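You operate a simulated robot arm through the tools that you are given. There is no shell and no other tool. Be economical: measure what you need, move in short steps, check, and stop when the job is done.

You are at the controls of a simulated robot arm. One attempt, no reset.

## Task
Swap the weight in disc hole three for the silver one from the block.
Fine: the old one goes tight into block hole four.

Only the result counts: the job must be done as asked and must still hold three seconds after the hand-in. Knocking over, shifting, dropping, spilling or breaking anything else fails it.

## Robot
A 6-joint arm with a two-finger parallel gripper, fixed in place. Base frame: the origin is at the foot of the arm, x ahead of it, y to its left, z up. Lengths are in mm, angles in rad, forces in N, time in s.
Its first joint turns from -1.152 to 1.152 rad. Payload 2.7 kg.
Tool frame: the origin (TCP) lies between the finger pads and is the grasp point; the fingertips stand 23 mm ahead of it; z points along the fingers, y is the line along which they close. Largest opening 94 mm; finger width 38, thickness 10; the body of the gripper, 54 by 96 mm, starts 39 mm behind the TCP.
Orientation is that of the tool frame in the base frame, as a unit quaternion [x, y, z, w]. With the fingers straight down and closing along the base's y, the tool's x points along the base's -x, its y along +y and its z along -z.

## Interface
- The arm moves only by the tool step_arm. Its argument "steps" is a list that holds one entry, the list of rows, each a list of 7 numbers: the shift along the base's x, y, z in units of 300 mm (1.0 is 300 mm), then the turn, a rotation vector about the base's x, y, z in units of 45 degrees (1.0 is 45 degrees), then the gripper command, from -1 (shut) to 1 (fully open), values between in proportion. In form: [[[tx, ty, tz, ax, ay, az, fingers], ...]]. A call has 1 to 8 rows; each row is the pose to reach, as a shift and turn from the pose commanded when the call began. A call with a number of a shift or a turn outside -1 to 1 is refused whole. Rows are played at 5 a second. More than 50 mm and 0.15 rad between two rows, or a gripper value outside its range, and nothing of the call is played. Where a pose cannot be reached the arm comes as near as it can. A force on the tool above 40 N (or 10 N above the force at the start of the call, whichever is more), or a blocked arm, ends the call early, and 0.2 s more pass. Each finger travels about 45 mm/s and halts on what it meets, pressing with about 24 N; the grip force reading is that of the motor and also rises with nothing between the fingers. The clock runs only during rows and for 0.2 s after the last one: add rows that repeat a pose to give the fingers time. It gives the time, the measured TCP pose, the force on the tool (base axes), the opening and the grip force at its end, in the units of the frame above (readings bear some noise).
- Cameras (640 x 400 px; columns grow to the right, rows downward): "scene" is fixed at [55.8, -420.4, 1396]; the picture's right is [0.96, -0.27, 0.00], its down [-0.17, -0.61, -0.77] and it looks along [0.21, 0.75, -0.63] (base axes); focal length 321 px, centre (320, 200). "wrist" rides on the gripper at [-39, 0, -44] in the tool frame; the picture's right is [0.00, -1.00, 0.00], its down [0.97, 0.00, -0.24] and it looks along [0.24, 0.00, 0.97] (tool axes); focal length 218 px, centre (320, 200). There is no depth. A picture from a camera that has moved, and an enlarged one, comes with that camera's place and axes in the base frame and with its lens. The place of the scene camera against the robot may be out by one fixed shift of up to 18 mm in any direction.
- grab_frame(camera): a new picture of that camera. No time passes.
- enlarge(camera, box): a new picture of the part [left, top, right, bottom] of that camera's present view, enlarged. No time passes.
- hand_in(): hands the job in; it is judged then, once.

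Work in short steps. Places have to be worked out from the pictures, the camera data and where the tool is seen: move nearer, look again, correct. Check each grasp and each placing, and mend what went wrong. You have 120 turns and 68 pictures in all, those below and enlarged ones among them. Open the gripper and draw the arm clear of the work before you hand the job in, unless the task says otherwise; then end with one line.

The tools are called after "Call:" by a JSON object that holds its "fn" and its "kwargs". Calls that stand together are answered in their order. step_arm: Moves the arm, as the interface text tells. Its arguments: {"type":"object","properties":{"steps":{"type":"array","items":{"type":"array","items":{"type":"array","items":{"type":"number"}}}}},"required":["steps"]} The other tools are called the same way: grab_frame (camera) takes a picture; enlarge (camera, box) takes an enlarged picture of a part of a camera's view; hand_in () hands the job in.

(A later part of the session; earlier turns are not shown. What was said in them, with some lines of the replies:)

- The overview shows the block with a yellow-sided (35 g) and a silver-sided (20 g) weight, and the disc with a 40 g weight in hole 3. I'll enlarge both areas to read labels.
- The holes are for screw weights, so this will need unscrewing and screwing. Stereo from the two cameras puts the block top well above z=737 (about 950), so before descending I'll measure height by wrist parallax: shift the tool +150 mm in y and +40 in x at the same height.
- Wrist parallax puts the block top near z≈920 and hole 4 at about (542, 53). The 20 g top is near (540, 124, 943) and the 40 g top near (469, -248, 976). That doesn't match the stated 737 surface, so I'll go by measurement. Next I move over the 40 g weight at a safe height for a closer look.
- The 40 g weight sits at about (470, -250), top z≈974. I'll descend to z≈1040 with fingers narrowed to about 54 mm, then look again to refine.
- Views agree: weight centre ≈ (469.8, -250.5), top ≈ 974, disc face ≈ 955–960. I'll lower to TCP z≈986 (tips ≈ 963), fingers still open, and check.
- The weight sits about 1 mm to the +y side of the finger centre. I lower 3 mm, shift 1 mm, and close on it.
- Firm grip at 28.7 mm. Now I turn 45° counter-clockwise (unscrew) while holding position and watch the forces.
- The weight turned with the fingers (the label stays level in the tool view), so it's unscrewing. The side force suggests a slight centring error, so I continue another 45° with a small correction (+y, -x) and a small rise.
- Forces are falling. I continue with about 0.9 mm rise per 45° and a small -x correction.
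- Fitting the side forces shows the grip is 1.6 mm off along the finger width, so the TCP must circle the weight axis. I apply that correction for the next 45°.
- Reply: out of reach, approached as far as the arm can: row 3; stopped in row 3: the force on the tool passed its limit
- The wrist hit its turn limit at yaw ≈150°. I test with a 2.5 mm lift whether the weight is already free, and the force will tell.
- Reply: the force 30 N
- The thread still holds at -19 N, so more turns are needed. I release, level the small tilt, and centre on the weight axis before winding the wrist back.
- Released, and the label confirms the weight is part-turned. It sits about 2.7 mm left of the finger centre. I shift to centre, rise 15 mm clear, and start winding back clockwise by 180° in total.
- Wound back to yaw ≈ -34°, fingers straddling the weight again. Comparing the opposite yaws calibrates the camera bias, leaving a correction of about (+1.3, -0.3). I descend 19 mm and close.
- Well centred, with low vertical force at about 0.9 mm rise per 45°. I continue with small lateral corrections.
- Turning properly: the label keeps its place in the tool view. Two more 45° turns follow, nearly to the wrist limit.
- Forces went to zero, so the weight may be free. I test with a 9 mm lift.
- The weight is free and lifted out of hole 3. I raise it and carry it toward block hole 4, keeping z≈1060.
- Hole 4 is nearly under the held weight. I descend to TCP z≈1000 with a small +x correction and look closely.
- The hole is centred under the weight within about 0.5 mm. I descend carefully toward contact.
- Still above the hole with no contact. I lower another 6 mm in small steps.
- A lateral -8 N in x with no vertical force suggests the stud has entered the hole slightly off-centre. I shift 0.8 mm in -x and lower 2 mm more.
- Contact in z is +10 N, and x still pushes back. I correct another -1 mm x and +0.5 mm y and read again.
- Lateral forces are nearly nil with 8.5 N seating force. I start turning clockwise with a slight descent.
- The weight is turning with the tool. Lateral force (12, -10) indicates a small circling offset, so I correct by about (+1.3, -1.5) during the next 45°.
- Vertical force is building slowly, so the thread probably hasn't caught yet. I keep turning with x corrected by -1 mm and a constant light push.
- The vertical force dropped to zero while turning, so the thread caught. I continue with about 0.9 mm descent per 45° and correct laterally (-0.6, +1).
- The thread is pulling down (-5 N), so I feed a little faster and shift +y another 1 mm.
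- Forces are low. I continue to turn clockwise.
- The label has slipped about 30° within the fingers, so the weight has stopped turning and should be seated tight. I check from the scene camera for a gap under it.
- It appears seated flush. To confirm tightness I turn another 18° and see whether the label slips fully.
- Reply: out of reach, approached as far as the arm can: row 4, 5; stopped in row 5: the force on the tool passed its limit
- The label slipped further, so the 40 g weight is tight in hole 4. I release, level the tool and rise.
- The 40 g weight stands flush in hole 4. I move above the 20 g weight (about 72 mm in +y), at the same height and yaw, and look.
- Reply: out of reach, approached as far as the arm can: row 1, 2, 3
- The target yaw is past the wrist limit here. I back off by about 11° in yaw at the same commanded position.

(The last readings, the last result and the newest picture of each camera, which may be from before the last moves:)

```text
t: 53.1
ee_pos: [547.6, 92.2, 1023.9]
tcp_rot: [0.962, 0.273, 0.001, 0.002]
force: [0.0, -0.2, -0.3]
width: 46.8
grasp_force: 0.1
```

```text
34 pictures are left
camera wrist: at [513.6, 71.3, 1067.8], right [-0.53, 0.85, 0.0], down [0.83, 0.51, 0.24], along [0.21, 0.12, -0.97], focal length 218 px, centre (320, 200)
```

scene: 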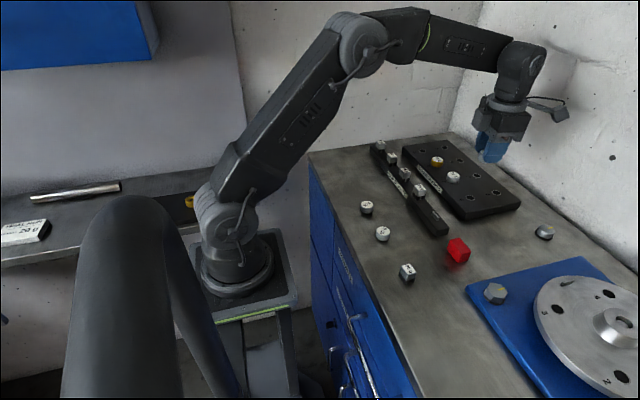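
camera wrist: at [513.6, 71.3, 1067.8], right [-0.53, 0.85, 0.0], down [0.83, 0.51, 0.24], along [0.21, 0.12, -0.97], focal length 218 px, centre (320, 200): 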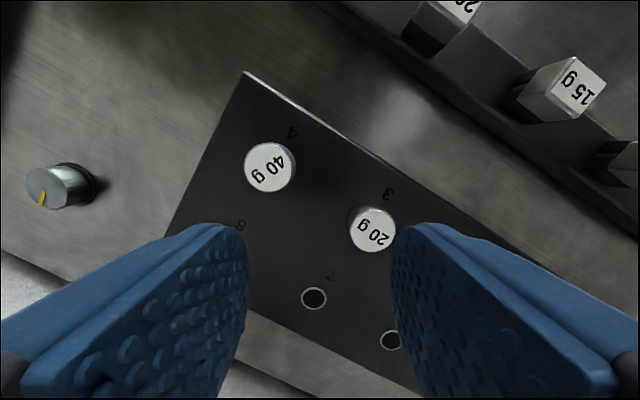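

The 20 g weight is at about (540.8, 126). I shift over it and descend to z≈985 for a check.

Call:
{"fn": "step_arm", "kwargs": {"steps": [[[-0.01, 0.06, 0, 0, 0, 0, 0.0], [-0.02, 0.114, 0, 0, 0, 0, 0.0], [-0.02, 0.114, -0.06, 0, 0, 0, 0.0], [-0.02, 0.114, -0.127, 0, 0, 0, 0.0], [-0.02, 0.114, -0.127, 0, 0, 0, 0.0]]]}}

Call:
{"fn": "grab_frame", "kwargs": {"camera": "wrist"}}

```text
t: 54.3
ee_pos: [540.9, 127.9, 985.2]
tcp_rot: [0.962, 0.273, 0.001, 0.002]
force: [0.3, -0.1, 0.2]
width: 47.1
grasp_force: 0.0
```

```text
33 pictures are left
camera wrist: at [507.4, 106.0, 1030.1], right [-0.52, 0.85, 0.0], down [0.83, 0.51, 0.24], along [0.21, 0.12, -0.97], focal length 218 px, centre (320, 200)
```

wrist: 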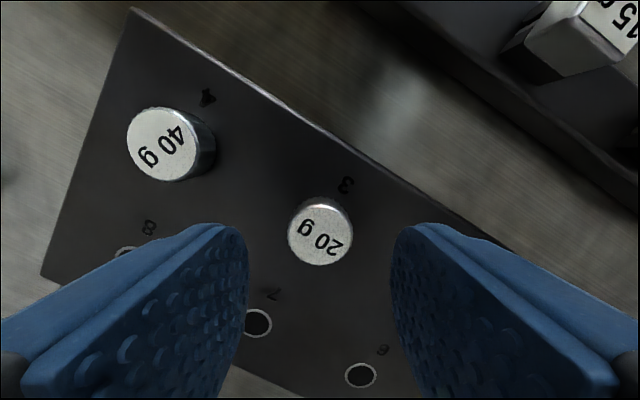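

Centred on the 20 g weight. I descend to z≈951 and close.

Call:
{"fn": "step_arm", "kwargs": {"steps": [[[0, 0.001, -0.05, 0, 0, 0, 0.0], [0, 0.001, -0.09, 0, 0, 0, 0.0], [0, 0.001, -0.114, 0, 0, 0, 0.0], [0, 0.001, -0.114, 0, 0, 0, -1], [0, 0.001, -0.114, 0, 0, 0, -1], [0, 0.001, -0.114, 0, 0, 0, -1], [0, 0.001, -0.114, 0, 0, 0, -1]]]}}

Call:
{"fn": "step_arm", "kwargs": {"steps": [[[0, 0, 0.0005, 0, 0, 0.16, -1], [0, 0, 0.001, 0, 0, 0.33, -1], [0, 0, 0.001, 0, 0, 0.5, -1], [0, 0, 0.0015, 0, 0, 0.67, -1], [0, 0, 0.002, 0, 0, 0.84, -1], [0, 0, 0.0025, 0, 0, 1, -1], [0, 0, 0.0025, 0, 0, 1, -1]]]}}

Call:
{"fn": "grab_frame", "kwargs": {"camera": "wrist"}}

```text
t: 55.9
ee_pos: [541.6, 128.3, 950.6]
tcp_rot: [0.962, 0.274, 0.001, 0.001]
force: [0.5, -0.3, -0.1]
width: 28.3
grasp_force: 24.4
```

```text
t: 57.5
ee_pos: [540.2, 128.4, 952.4]
tcp_rot: [0.784, 0.621, 0.002, 0.0]
force: [6.2, 1.8, -0.8]
width: 28.4
grasp_force: 23.9
```

```text
32 pictures are left
camera wrist: at [531.5, 88.4, 996.5], right [-0.97, 0.23, 0.0], down [0.22, 0.94, 0.24], along [0.06, 0.23, -0.97], focal length 218 px, centre (320, 200)
```

wrist: 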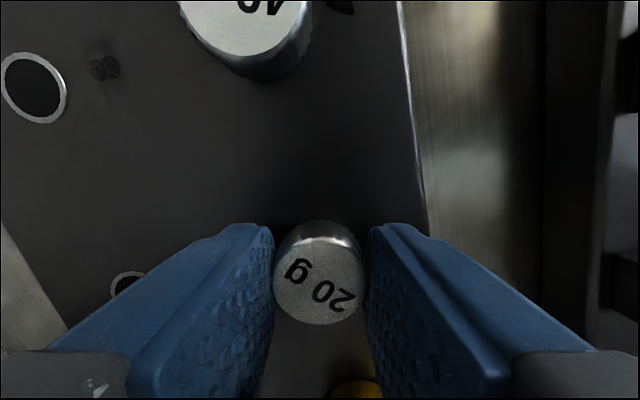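

The weight turns with the tool. I continue unscrewing with tiny corrections.

Call:
{"fn": "step_arm", "kwargs": {"steps": [[[0.002, 0.0005, 0.0005, 0, 0, 0.16, -1], [0.002, 0.0005, 0.001, 0, 0, 0.33, -1], [0.002, 0.0005, 0.0015, 0, 0, 0.5, -1], [0.002, 0.0005, 0.002, 0, 0, 0.67, -1], [0.002, 0.0005, 0.0025, 0, 0, 0.84, -1], [0.002, 0.0005, 0.003, 0, 0, 1, -1], [0.002, 0.0005, 0.003, 0, 0, 1, -1]]]}}

Call:
{"fn": "step_arm", "kwargs": {"steps": [[[0, 0, 0.0005, 0, 0, 0.16, -1], [0, 0, 0.001, 0, 0, 0.33, -1], [0, 0, 0.0015, 0, 0, 0.5, -1], [0, 0, 0.002, 0, 0, 0.67, -1], [0, 0, 0.0025, 0, 0, 0.84, -1], [0, 0, 0.003, 0, 0, 1, -1], [0, 0, 0.003, 0, 0, 1, -1]]]}}

```text
t: 59.1
ee_pos: [540.8, 127.4, 953.1]
tcp_rot: [0.486, 0.874, 0.001, 0.0]
force: [-7.5, 1.9, 0.4]
width: 28.3
grasp_force: 24.0
```

```text
t: 60.7
ee_pos: [540.6, 128.3, 952.5]
tcp_rot: [0.115, 0.993, 0.002, 0.0]
force: [-9.1, 1.4, -3.1]
width: 28.1
grasp_force: 23.9
```

Forces are modest. I shift -x 0.8 mm and continue.

Call:
{"fn": "step_arm", "kwargs": {"steps": [[[-0.0025, 0, 0.0005, 0, 0, 0.16, -1], [-0.0025, 0, 0.001, 0, 0, 0.33, -1], [-0.0025, 0, 0.001, 0, 0, 0.5, -1], [-0.0025, 0, 0.0015, 0, 0, 0.67, -1], [-0.0025, 0, 0.002, 0, 0, 0.84, -1], [-0.0025, 0, 0.0025, 0, 0, 1, -1], [-0.0025, 0, 0.0025, 0, 0, 1, -1]]]}}

Call:
{"fn": "step_arm", "kwargs": {"steps": [[[0, 0, 0.0005, 0, 0, 0.16, -1], [0, 0, 0.001, 0, 0, 0.33, -1], [0, 0, 0.0015, 0, 0, 0.5, -1], [0, 0, 0.002, 0, 0, 0.67, -1], [0, 0, 0.0025, 0, 0, 0.84, -1], [0, 0, 0.003, 0, 0, 1, -1], [0, 0, 0.003, 0, 0, 1, -1]]]}}

Call:
{"fn": "grab_frame", "kwargs": {"camera": "wrist"}}

```text
t: 62.3
ee_pos: [540.1, 127.7, 954.9]
tcp_rot: [-0.273, 0.962, 0.002, -0.001]
force: [2.6, 0.8, -3.8]
width: 28.1
grasp_force: 23.9
```

```text
t: 63.9
ee_pos: [541.1, 127.3, 955.7]
tcp_rot: [-0.621, 0.784, 0.001, 0.0]
force: [9.3, -1.3, -5.4]
width: 28.3
grasp_force: 23.8
```

```text
31 pictures are left
camera wrist: at [549.7, 164.1, 1000.0], right [0.97, -0.23, 0.0], down [-0.22, -0.94, 0.24], along [-0.06, -0.23, -0.97], focal length 218 px, centre (320, 200)
```

wrist: 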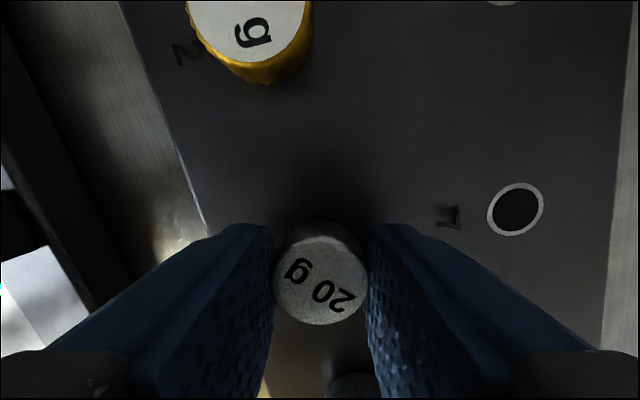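

225° turned with no slip. The -5 N vertical force means I rise slightly too fast, so I slow the rise and correct +x.

Call:
{"fn": "step_arm", "kwargs": {"steps": [[[0.0025, 0, 0, 0, 0, 0.16, -1], [0.0025, 0, 0, 0, 0, 0.33, -1], [0.0025, 0, 0.0005, 0, 0, 0.5, -1], [0.0025, 0, 0.001, 0, 0, 0.67, -1], [0.0025, 0, 0.001, 0, 0, 0.84, -1], [0.0025, 0, 0.0015, 0, 0, 1, -1], [0.0025, 0, 0.0015, 0, 0, 1, -1]]]}}

Call:
{"fn": "step_arm", "kwargs": {"steps": [[[0, 0, 0.0005, 0, 0, 0.16, -1], [0, 0, 0.001, 0, 0, 0.33, -1], [0, 0, 0.001, 0, 0, 0.5, -1], [0, 0, 0.0015, 0, 0, 0.67, -1], [0, 0, 0.002, 0, 0, 0.84, -1], [0, 0, 0.0025, 0, 0, 1, -1], [0, 0, 0.0025, 0, 0, 1, -1]]]}}

```text
t: 65.5
ee_pos: [540.9, 127.5, 957.3]
tcp_rot: [0.873, -0.487, 0.0, 0.002]
force: [-3.5, -0.9, -2.3]
width: 28.0
grasp_force: 23.7
```

```text
t: 67.1
ee_pos: [542.3, 128.0, 957.3]
tcp_rot: [0.993, -0.115, 0.001, 0.001]
force: [-0.1, 0.7, 0.2]
width: 28.1
grasp_force: 24.4
```

Forces are zero after 315°, so it should be free. I lift straight up in small steps.

Call:
{"fn": "step_arm", "kwargs": {"steps": [[[0, 0, 0.01, 0, 0, 0, -1], [0, 0, 0.02, 0, 0, 0, -1], [0, 0, 0.04, 0, 0, 0, -1], [0, 0, 0.08, 0, 0, 0, -1], [0, 0, 0.2, 0, 0, 0, -1], [0, 0, 0.35, 0, 0, 0, -1], [0, 0, 0.35, 0, 0, 0, -1]]]}}

Call:
{"fn": "enlarge", "kwargs": {"camera": "scene", "box": [410, 100, 550, 187]}}

```text
t: 68.7
ee_pos: [540.6, 127.4, 1063.0]
tcp_rot: [0.993, -0.115, 0.0, 0.003]
force: [0.1, 0.2, 0.2]
width: 28.2
grasp_force: 23.8
```

```text
4.57 times, centred on (480, 144) of scene
camera zoom: at [55.8, -420.4, 1396.0], right [0.96, -0.27, 0.0], down [-0.17, -0.61, -0.77], along [0.21, 0.75, -0.63], focal length 1468 px, centre (-411, 458)
```

zoom: 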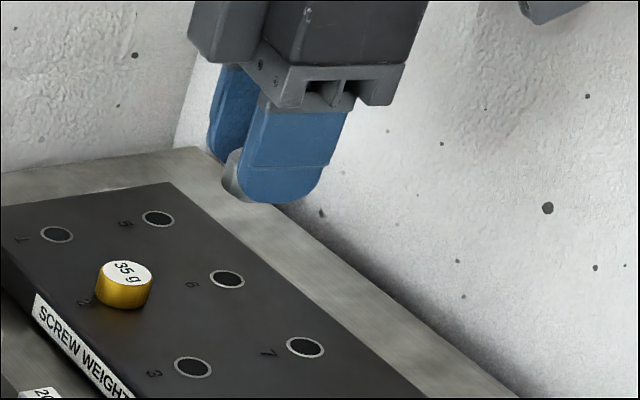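

The 20 g weight is out and held. I carry it to disc hole 3, turning the yaw down to about 140° on the way.

Call:
{"fn": "step_arm", "kwargs": {"steps": [[[-0.02, -0.1, 0, 0, 0, -0.12, -1], [-0.04, -0.2, 0, 0, 0, -0.24, -1], [-0.06, -0.3, 0, 0, 0, -0.36, -1], [-0.08, -0.42, 0, 0, 0, -0.48, -1], [-0.1, -0.54, 0, 0, 0, -0.6, -1], [-0.12, -0.66, 0, 0, 0, -0.6, -1], [-0.12, -0.66, 0, 0, 0, -0.6, -1]]]}}

Call:
{"fn": "step_arm", "kwargs": {"steps": [[[-0.02, -0.12, 0, 0, 0, 0, -1], [-0.05, -0.25, 0, 0, 0, 0, -1], [-0.08, -0.38, 0, 0, 0, 0, -1], [-0.1, -0.5, 0, 0, 0, 0, -1], [-0.12, -0.6, 0, 0, 0, 0, -1], [-0.12, -0.6, 0, 0, 0, 0, -1]]]}}

Call:
{"fn": "grab_frame", "kwargs": {"camera": "wrist"}}

```text
t: 70.3
ee_pos: [504.1, -69.8, 1063.5]
tcp_rot: [0.938, -0.346, 0.0, 0.002]
force: [-0.2, -0.2, -0.1]
width: 28.3
grasp_force: 23.8
```

```text
t: 71.7
ee_pos: [469.8, -250.0, 1061.6]
tcp_rot: [0.939, -0.345, 0.0, 0.002]
force: [-0.1, -0.5, 0.2]
width: 27.9
grasp_force: 23.9
```

```text
29 pictures are left
camera wrist: at [440.4, -227.2, 1106.1], right [0.65, 0.76, 0.0], down [0.74, -0.63, 0.24], along [0.18, -0.16, -0.97], focal length 218 px, centre (320, 200)
```

wrist: 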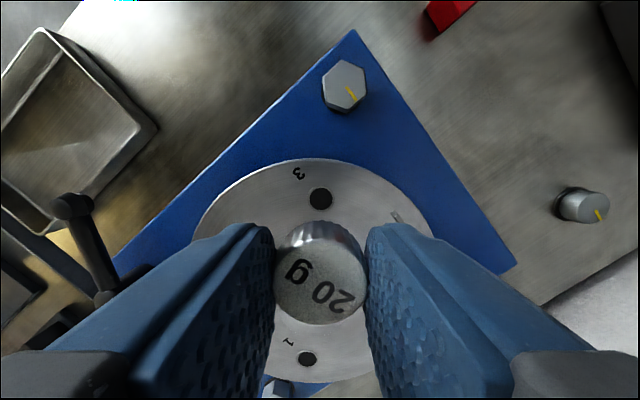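

Hole 3 lies within about 1 mm under the weight. I descend to z≈1022 with a slight correction and look closely.

Call:
{"fn": "step_arm", "kwargs": {"steps": [[[-0.0015, 0.002, -0.06, 0, 0, 0, -1], [-0.0015, 0.002, -0.12, 0, 0, 0, -1], [-0.0015, 0.002, -0.133, 0, 0, 0, -1], [-0.0015, 0.002, -0.133, 0, 0, 0, -1]]]}}

Call:
{"fn": "enlarge", "kwargs": {"camera": "wrist", "box": [240, 150, 400, 250]}}

```text
t: 72.7
ee_pos: [468.4, -248.6, 1022.0]
tcp_rot: [0.939, -0.344, 0.0, 0.002]
force: [0.3, 0.1, -0.3]
width: 28.2
grasp_force: 24.0
```

```text
4.00 times, centred on (320, 200) of wrist
camera zoom: at [439.1, -226.1, 1066.1], right [0.65, 0.76, 0.0], down [0.74, -0.63, 0.24], along [0.18, -0.16, -0.97], focal length 873 px, centre (320, 200)
```

zoom: 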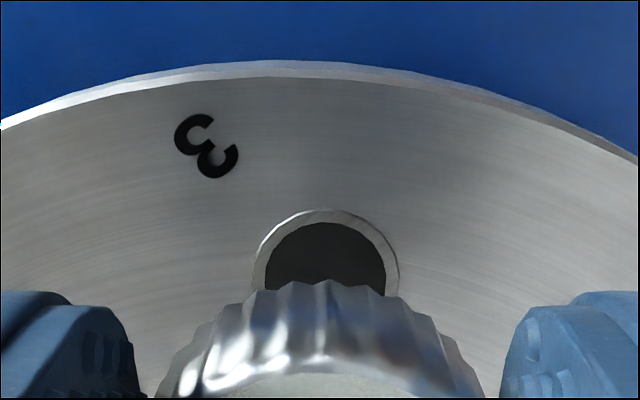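

The hole is centred within about 1 mm. Using the calibration from the block insertion, I correct by (+0.6, +0.7) and lower to z≈995.

Call:
{"fn": "step_arm", "kwargs": {"steps": [[[0.002, 0.002, -0.04, 0, 0, 0, -1], [0.002, 0.002, -0.075, 0, 0, 0, -1], [0.002, 0.002, -0.09, 0, 0, 0, -1], [0.002, 0.002, -0.09, 0, 0, 0, -1]]]}}

Call:
{"fn": "step_arm", "kwargs": {"steps": [[[0, 0, -0.007, 0, 0, 0, -1], [0, 0, -0.013, 0, 0, 0, -1], [0, 0, -0.013, 0, 0, 0, -1]]]}}

Call:
{"fn": "enlarge", "kwargs": {"camera": "scene", "box": [490, 240, 630, 327]}}

```text
t: 73.7
ee_pos: [468.8, -248.8, 994.8]
tcp_rot: [0.939, -0.344, -0.001, 0.001]
force: [0.1, -1.0, -0.4]
width: 28.4
grasp_force: 23.8
```

```text
t: 74.5
ee_pos: [469.2, -247.5, 991.9]
tcp_rot: [0.939, -0.344, 0.0, 0.001]
force: [0.4, -0.1, -0.5]
width: 27.9
grasp_force: 24.0
```

```text
4.57 times, centred on (560, 284) of scene
camera zoom: at [55.8, -420.4, 1396.0], right [0.96, -0.27, 0.0], down [-0.17, -0.61, -0.77], along [0.21, 0.75, -0.63], focal length 1468 px, centre (-777, -182)
```

zoom: 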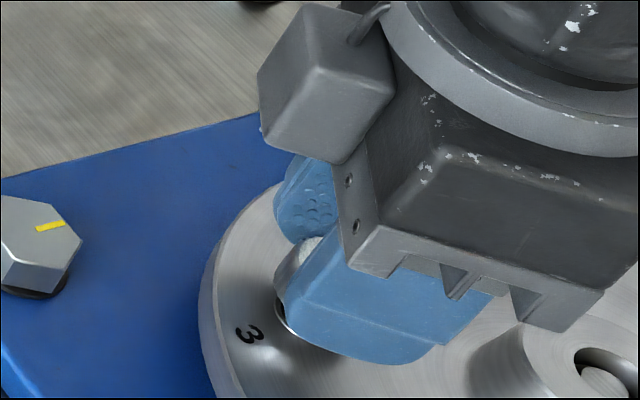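

No contact yet. I lower 3 mm more in small steps.

Call:
{"fn": "step_arm", "kwargs": {"steps": [[[0, 0, -0.004, 0, 0, 0, -1], [0, 0, -0.007, 0, 0, 0, -1], [0, 0, -0.01, 0, 0, 0, -1], [0, 0, -0.01, 0, 0, 0, -1]]]}}

```text
t: 75.5
ee_pos: [469.3, -248.6, 988.3]
tcp_rot: [0.939, -0.345, -0.001, 0.001]
force: [0.0, -0.8, 0.4]
width: 28.1
grasp_force: 24.1
```

Still no contact force, which suggests the stud is in the hole mouth. I lower 2 mm more.

Call:
{"fn": "step_arm", "kwargs": {"steps": [[[0, 0, -0.003, 0, 0, 0, -1], [0, 0, -0.006, 0, 0, 0, -1], [0, 0, -0.006, 0, 0, 0, -1]]]}}

```text
t: 76.3
ee_pos: [468.2, -248.9, 987.7]
tcp_rot: [0.938, -0.345, -0.001, 0.002]
force: [-8.6, 0.1, 2.1]
width: 28.1
grasp_force: 24.6
```

A light contact with -8.6 N in x. I shift -x 1 mm and press 1 mm lower.

Call:
{"fn": "step_arm", "kwargs": {"steps": [[[-0.0033, 0, 0, 0, 0, 0, -1], [-0.0033, 0, -0.003, 0, 0, 0, -1], [-0.0033, 0, -0.003, 0, 0, 0, -1]]]}}

```text
t: 77.1
ee_pos: [468.4, -248.3, 986.5]
tcp_rot: [0.939, -0.344, 0.001, 0.001]
force: [-3.6, 2.0, 9.7]
width: 27.9
grasp_force: 24.0
```

Centred with a 10 N seating push. I start turning clockwise.

Call:
{"fn": "step_arm", "kwargs": {"steps": [[[-0.001, 0.0005, 0, 0, 0, -0.16, -1], [-0.001, 0.0005, 0, 0, 0, -0.33, -1], [-0.001, 0.0005, 0, 0, 0, -0.5, -1], [-0.001, 0.0005, 0, 0, 0, -0.67, -1], [-0.001, 0.0005, 0, 0, 0, -0.84, -1], [-0.001, 0.0005, 0, 0, 0, -1, -1], [-0.001, 0.0005, 0, 0, 0, -1, -1]]]}}

Call:
{"fn": "grab_frame", "kwargs": {"camera": "wrist"}}

```text
t: 78.7
ee_pos: [468.9, -248.2, 985.9]
tcp_rot: [0.735, -0.678, 0.0, 0.002]
force: [14.4, -5.3, 1.2]
width: 28.3
grasp_force: 23.9
```

```text
26 pictures are left
camera wrist: at [465.7, -211.7, 1030.0], right [1.0, 0.08, 0.0], down [0.08, -0.97, 0.24], along [0.02, -0.24, -0.97], focal length 218 px, centre (320, 200)
```

wrist: 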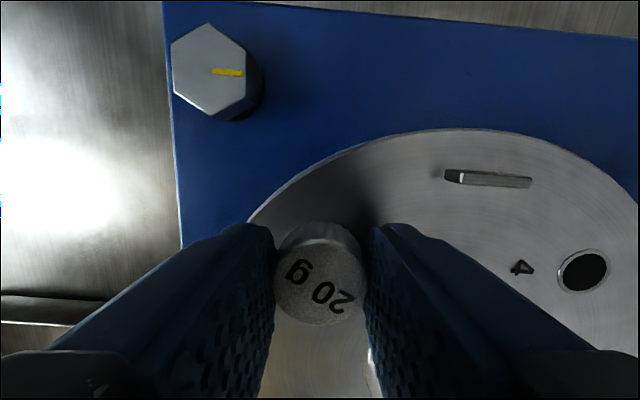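

The vertical force fell to 1 N, so the thread has caught. I correct (+1.3, -0.5) and feed down 0.9 mm per 45°.

Call:
{"fn": "step_arm", "kwargs": {"steps": [[[0.003, -0.0015, -0.0005, 0, 0, -0.1, -1], [0.004, -0.002, -0.001, 0, 0, -0.28, -1], [0.004, -0.002, -0.0015, 0, 0, -0.46, -1], [0.004, -0.002, -0.002, 0, 0, -0.64, -1], [0.004, -0.002, -0.0025, 0, 0, -0.82, -1], [0.004, -0.002, -0.003, 0, 0, -1, -1], [0.004, -0.002, -0.003, 0, 0, -1, -1]]]}}

Call:
{"fn": "step_arm", "kwargs": {"steps": [[[0, 0, -0.0005, 0, 0, -0.16, -1], [0, 0, -0.001, 0, 0, -0.33, -1], [0, 0, -0.0015, 0, 0, -0.5, -1], [0, 0, -0.002, 0, 0, -0.67, -1], [0, 0, -0.0025, 0, 0, -0.84, -1], [0, 0, -0.003, 0, 0, -1, -1], [0, 0, -0.003, 0, 0, -1, -1]]]}}

```text
t: 80.3
ee_pos: [470.2, -249.6, 984.3]
tcp_rot: [-0.418, 0.908, 0.001, -0.001]
force: [4.0, 2.3, 7.0]
width: 28.4
grasp_force: 23.7
```

```text
t: 81.9
ee_pos: [468.9, -250.0, 983.9]
tcp_rot: [-0.038, 0.999, 0.002, 0.0]
force: [-2.4, 2.9, 7.9]
width: 28.3
grasp_force: 23.2
```

Good, low lateral forces. The z push is 8 N, so I feed slower.

Call:
{"fn": "step_arm", "kwargs": {"steps": [[[0, 0, 0, 0, 0, -0.16, -1], [0, 0, 0, 0, 0, -0.33, -1], [0, 0, -0.0005, 0, 0, -0.5, -1], [0, 0, -0.001, 0, 0, -0.67, -1], [0, 0, -0.001, 0, 0, -0.84, -1], [0, 0, -0.0015, 0, 0, -1, -1], [0, 0, -0.0015, 0, 0, -1, -1]]]}}

Call:
{"fn": "step_arm", "kwargs": {"steps": [[[0, 0, -0.0005, 0, 0, -0.16, -1], [0, 0, -0.001, 0, 0, -0.33, -1], [0, 0, -0.001, 0, 0, -0.5, -1], [0, 0, -0.0015, 0, 0, -0.67, -1], [0, 0, -0.002, 0, 0, -0.84, -1], [0, 0, -0.002, 0, 0, -1, -1], [0, 0, -0.002, 0, 0, -1, -1]]]}}

Call:
{"fn": "grab_frame", "kwargs": {"camera": "wrist"}}

```text
t: 83.5
ee_pos: [469.1, -247.6, 983.9]
tcp_rot: [0.346, 0.938, 0.003, 0.0]
force: [-6.7, 0.5, 4.6]
width: 27.8
grasp_force: 24.4
```

```text
t: 85.1
ee_pos: [469.6, -249.6, 983.4]
tcp_rot: [0.679, 0.734, 0.001, 0.002]
force: [-4.5, -2.8, -0.1]
width: 28.2
grasp_force: 24.5
```

```text
25 pictures are left
camera wrist: at [471.8, -290.1, 1027.0], right [-1.0, -0.08, 0.0], down [-0.08, 0.97, 0.24], along [-0.02, 0.24, -0.97], focal length 218 px, centre (320, 200)
```

wrist: 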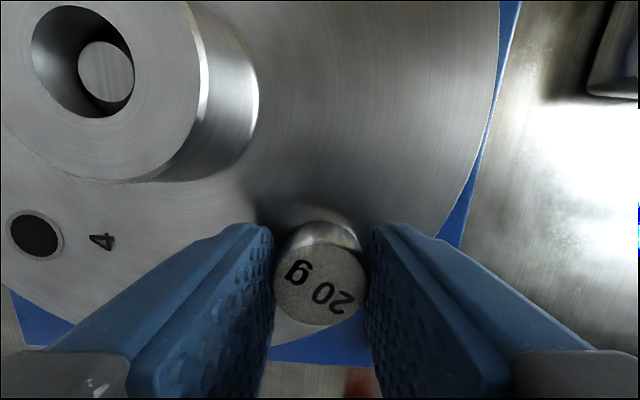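

No slip yet, and the weight is still turning in. I continue clockwise.

Call:
{"fn": "step_arm", "kwargs": {"steps": [[[-0.001, -0.001, -0.0005, 0, 0, -0.16, -1], [-0.001, -0.001, -0.001, 0, 0, -0.33, -1], [-0.001, -0.001, -0.001, 0, 0, -0.5, -1], [-0.001, -0.001, -0.0015, 0, 0, -0.67, -1], [-0.001, -0.001, -0.002, 0, 0, -0.84, -1], [-0.001, -0.001, -0.0025, 0, 0, -1, -1], [-0.001, -0.001, -0.0025, 0, 0, -1, -1]]]}}

Call:
{"fn": "grab_frame", "kwargs": {"camera": "wrist"}}

```text
t: 86.7
ee_pos: [469.2, -248.7, 982.2]
tcp_rot: [0.908, 0.419, 0.001, 0.002]
force: [-6.8, 1.3, -1.6]
width: 28.0
grasp_force: 23.9
```

```text
24 pictures are left
camera wrist: at [443.2, -280.7, 1026.2], right [-0.76, 0.65, 0.0], down [0.63, 0.74, 0.24], along [0.16, 0.18, -0.97], focal length 218 px, centre (320, 200)
```

wrist: 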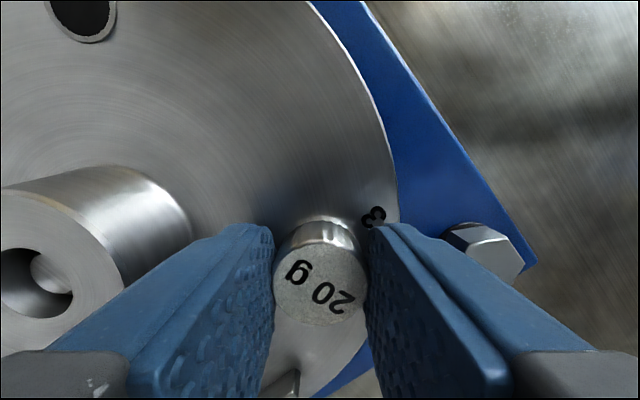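

Still turning without slip. Another 45°.

Call:
{"fn": "step_arm", "kwargs": {"steps": [[[-0.0015, 0, -0.0005, 0, 0, -0.16, -1], [-0.0015, 0, -0.001, 0, 0, -0.33, -1], [-0.0015, 0, -0.001, 0, 0, -0.5, -1], [-0.0015, 0, -0.0015, 0, 0, -0.67, -1], [-0.0015, 0, -0.002, 0, 0, -0.84, -1], [-0.0015, 0, -0.0025, 0, 0, -1, -1], [-0.0015, 0, -0.0025, 0, 0, -1, -1]]]}}

Call:
{"fn": "grab_frame", "kwargs": {"camera": "wrist"}}

```text
t: 88.3
ee_pos: [467.9, -249.4, 982.1]
tcp_rot: [0.999, 0.04, 0.001, 0.001]
force: [-1.9, 4.1, 3.3]
width: 28.1
grasp_force: 23.9
```

```text
23 pictures are left
camera wrist: at [429.3, -253.9, 1025.6], right [-0.08, 1.0, 0.0], down [0.97, 0.08, 0.24], along [0.24, 0.02, -0.97], focal length 218 px, centre (320, 200)
```

wrist: 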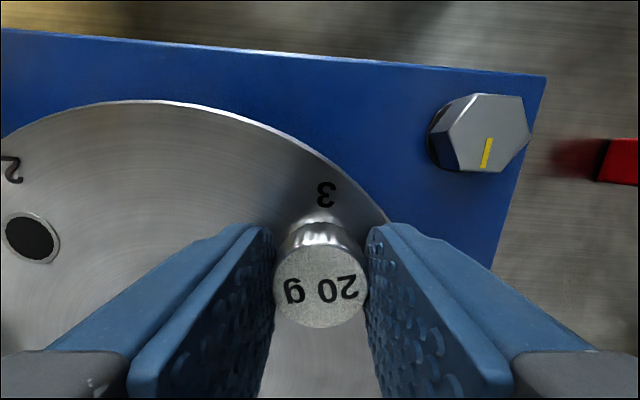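

The label has slipped about 30°, so it has seated. I confirm with another 13°.

Call:
{"fn": "step_arm", "kwargs": {"steps": [[[0, 0, 0, 0, 0, -0.1, -1], [0, 0, 0, 0, 0, -0.2, -1], [0, 0, 0, 0, 0, -0.3, -1], [0, 0, 0, 0, 0, -0.3, -1]]]}}

Call:
{"fn": "grab_frame", "kwargs": {"camera": "wrist"}}

```text
t: 89.3
ee_pos: [467.4, -249.8, 982.4]
tcp_rot: [0.997, -0.079, 0.0, 0.002]
force: [-1.7, 4.1, 1.7]
width: 27.3
grasp_force: 24.1
```

```text
22 pictures are left
camera wrist: at [429.9, -244.9, 1025.3], right [0.16, 0.99, 0.0], down [0.96, -0.15, 0.24], along [0.24, -0.04, -0.97], focal length 218 px, centre (320, 200)
```

wrist: 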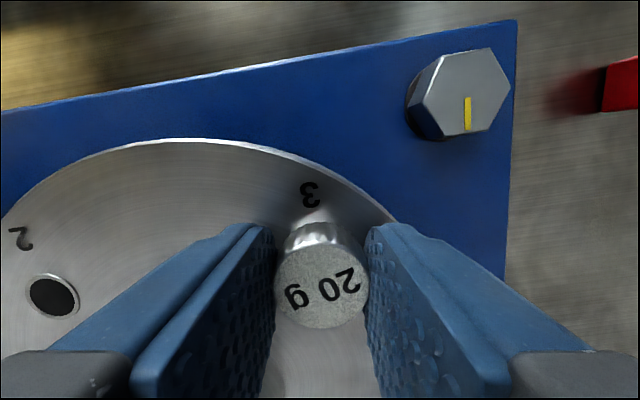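

Slipping in step with the tool, so the 20 g weight is tight. I release and rise clear.

Call:
{"fn": "step_arm", "kwargs": {"steps": [[[0, 0, 0, 0, 0, 0, 0.0], [0, 0, 0, 0, 0, 0, 0.0], [0, 0, 0, 0, 0, 0, 0.0], [0, 0, 0.1, 0, 0, 0.1, 0.0], [0, 0, 0.25, 0, 0, 0.2, 0.0], [0, 0, 0.4, 0, 0, 0.2, 0.3], [0, 0, 0.55, 0, 0, 0.2, 1], [0, 0, 0.55, 0, 0, 0.2, 1]]]}}

Call:
{"fn": "grab_frame", "kwargs": {"camera": "wrist"}}

Call:
{"fn": "grab_frame", "kwargs": {"camera": "scene"}}

Call:
{"fn": "enlarge", "kwargs": {"camera": "scene", "box": [480, 240, 640, 340]}}

```text
t: 91.1
ee_pos: [469.3, -249.3, 1146.6]
tcp_rot: [1.0, 0.0, -0.001, 0.002]
force: [-0.1, -0.2, -0.3]
width: 94.1
grasp_force: 0.0
```

```text
21 pictures are left
camera wrist: at [429.3, -251.7, 1190.1], right [0.0, 1.0, 0.0], down [0.97, 0.0, 0.24], along [0.24, 0.0, -0.97], focal length 218 px, centre (320, 200)
```

wrist: 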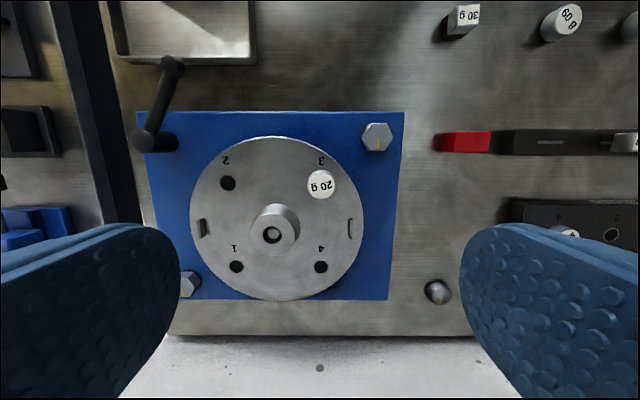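

```text
20 pictures are left
```

scene: 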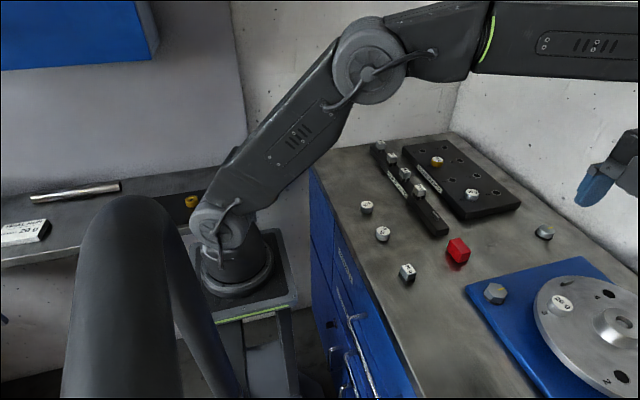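

```text
4.00 times, centred on (560, 290) of scene
camera zoom: at [55.8, -420.4, 1396.0], right [0.96, -0.27, 0.0], down [-0.17, -0.61, -0.77], along [0.21, 0.75, -0.63], focal length 1285 px, centre (-640, -160)
```

zoom: 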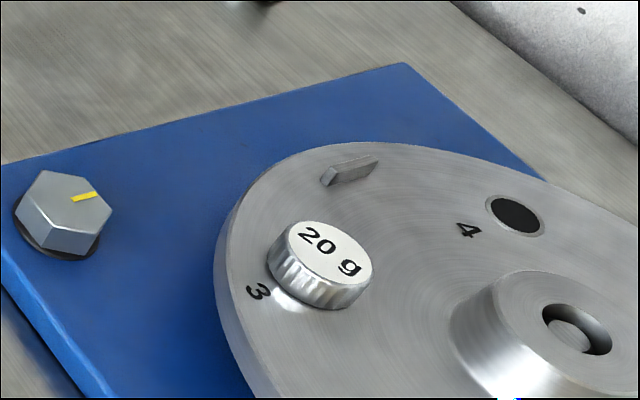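

Both weights sit flush and tight: 20 g in disc hole 3 and 40 g in block hole 4. Nothing else has shifted, the gripper is open and the arm is clear, so I hand in.

Call:
{"fn": "hand_in", "kwargs": {}}

```text
The job is handed in.
```

The swap is done and handed in: the silver 20 g weight is screwed tight into disc hole three, and the old 40 g weight is screwed tight into block hole four.
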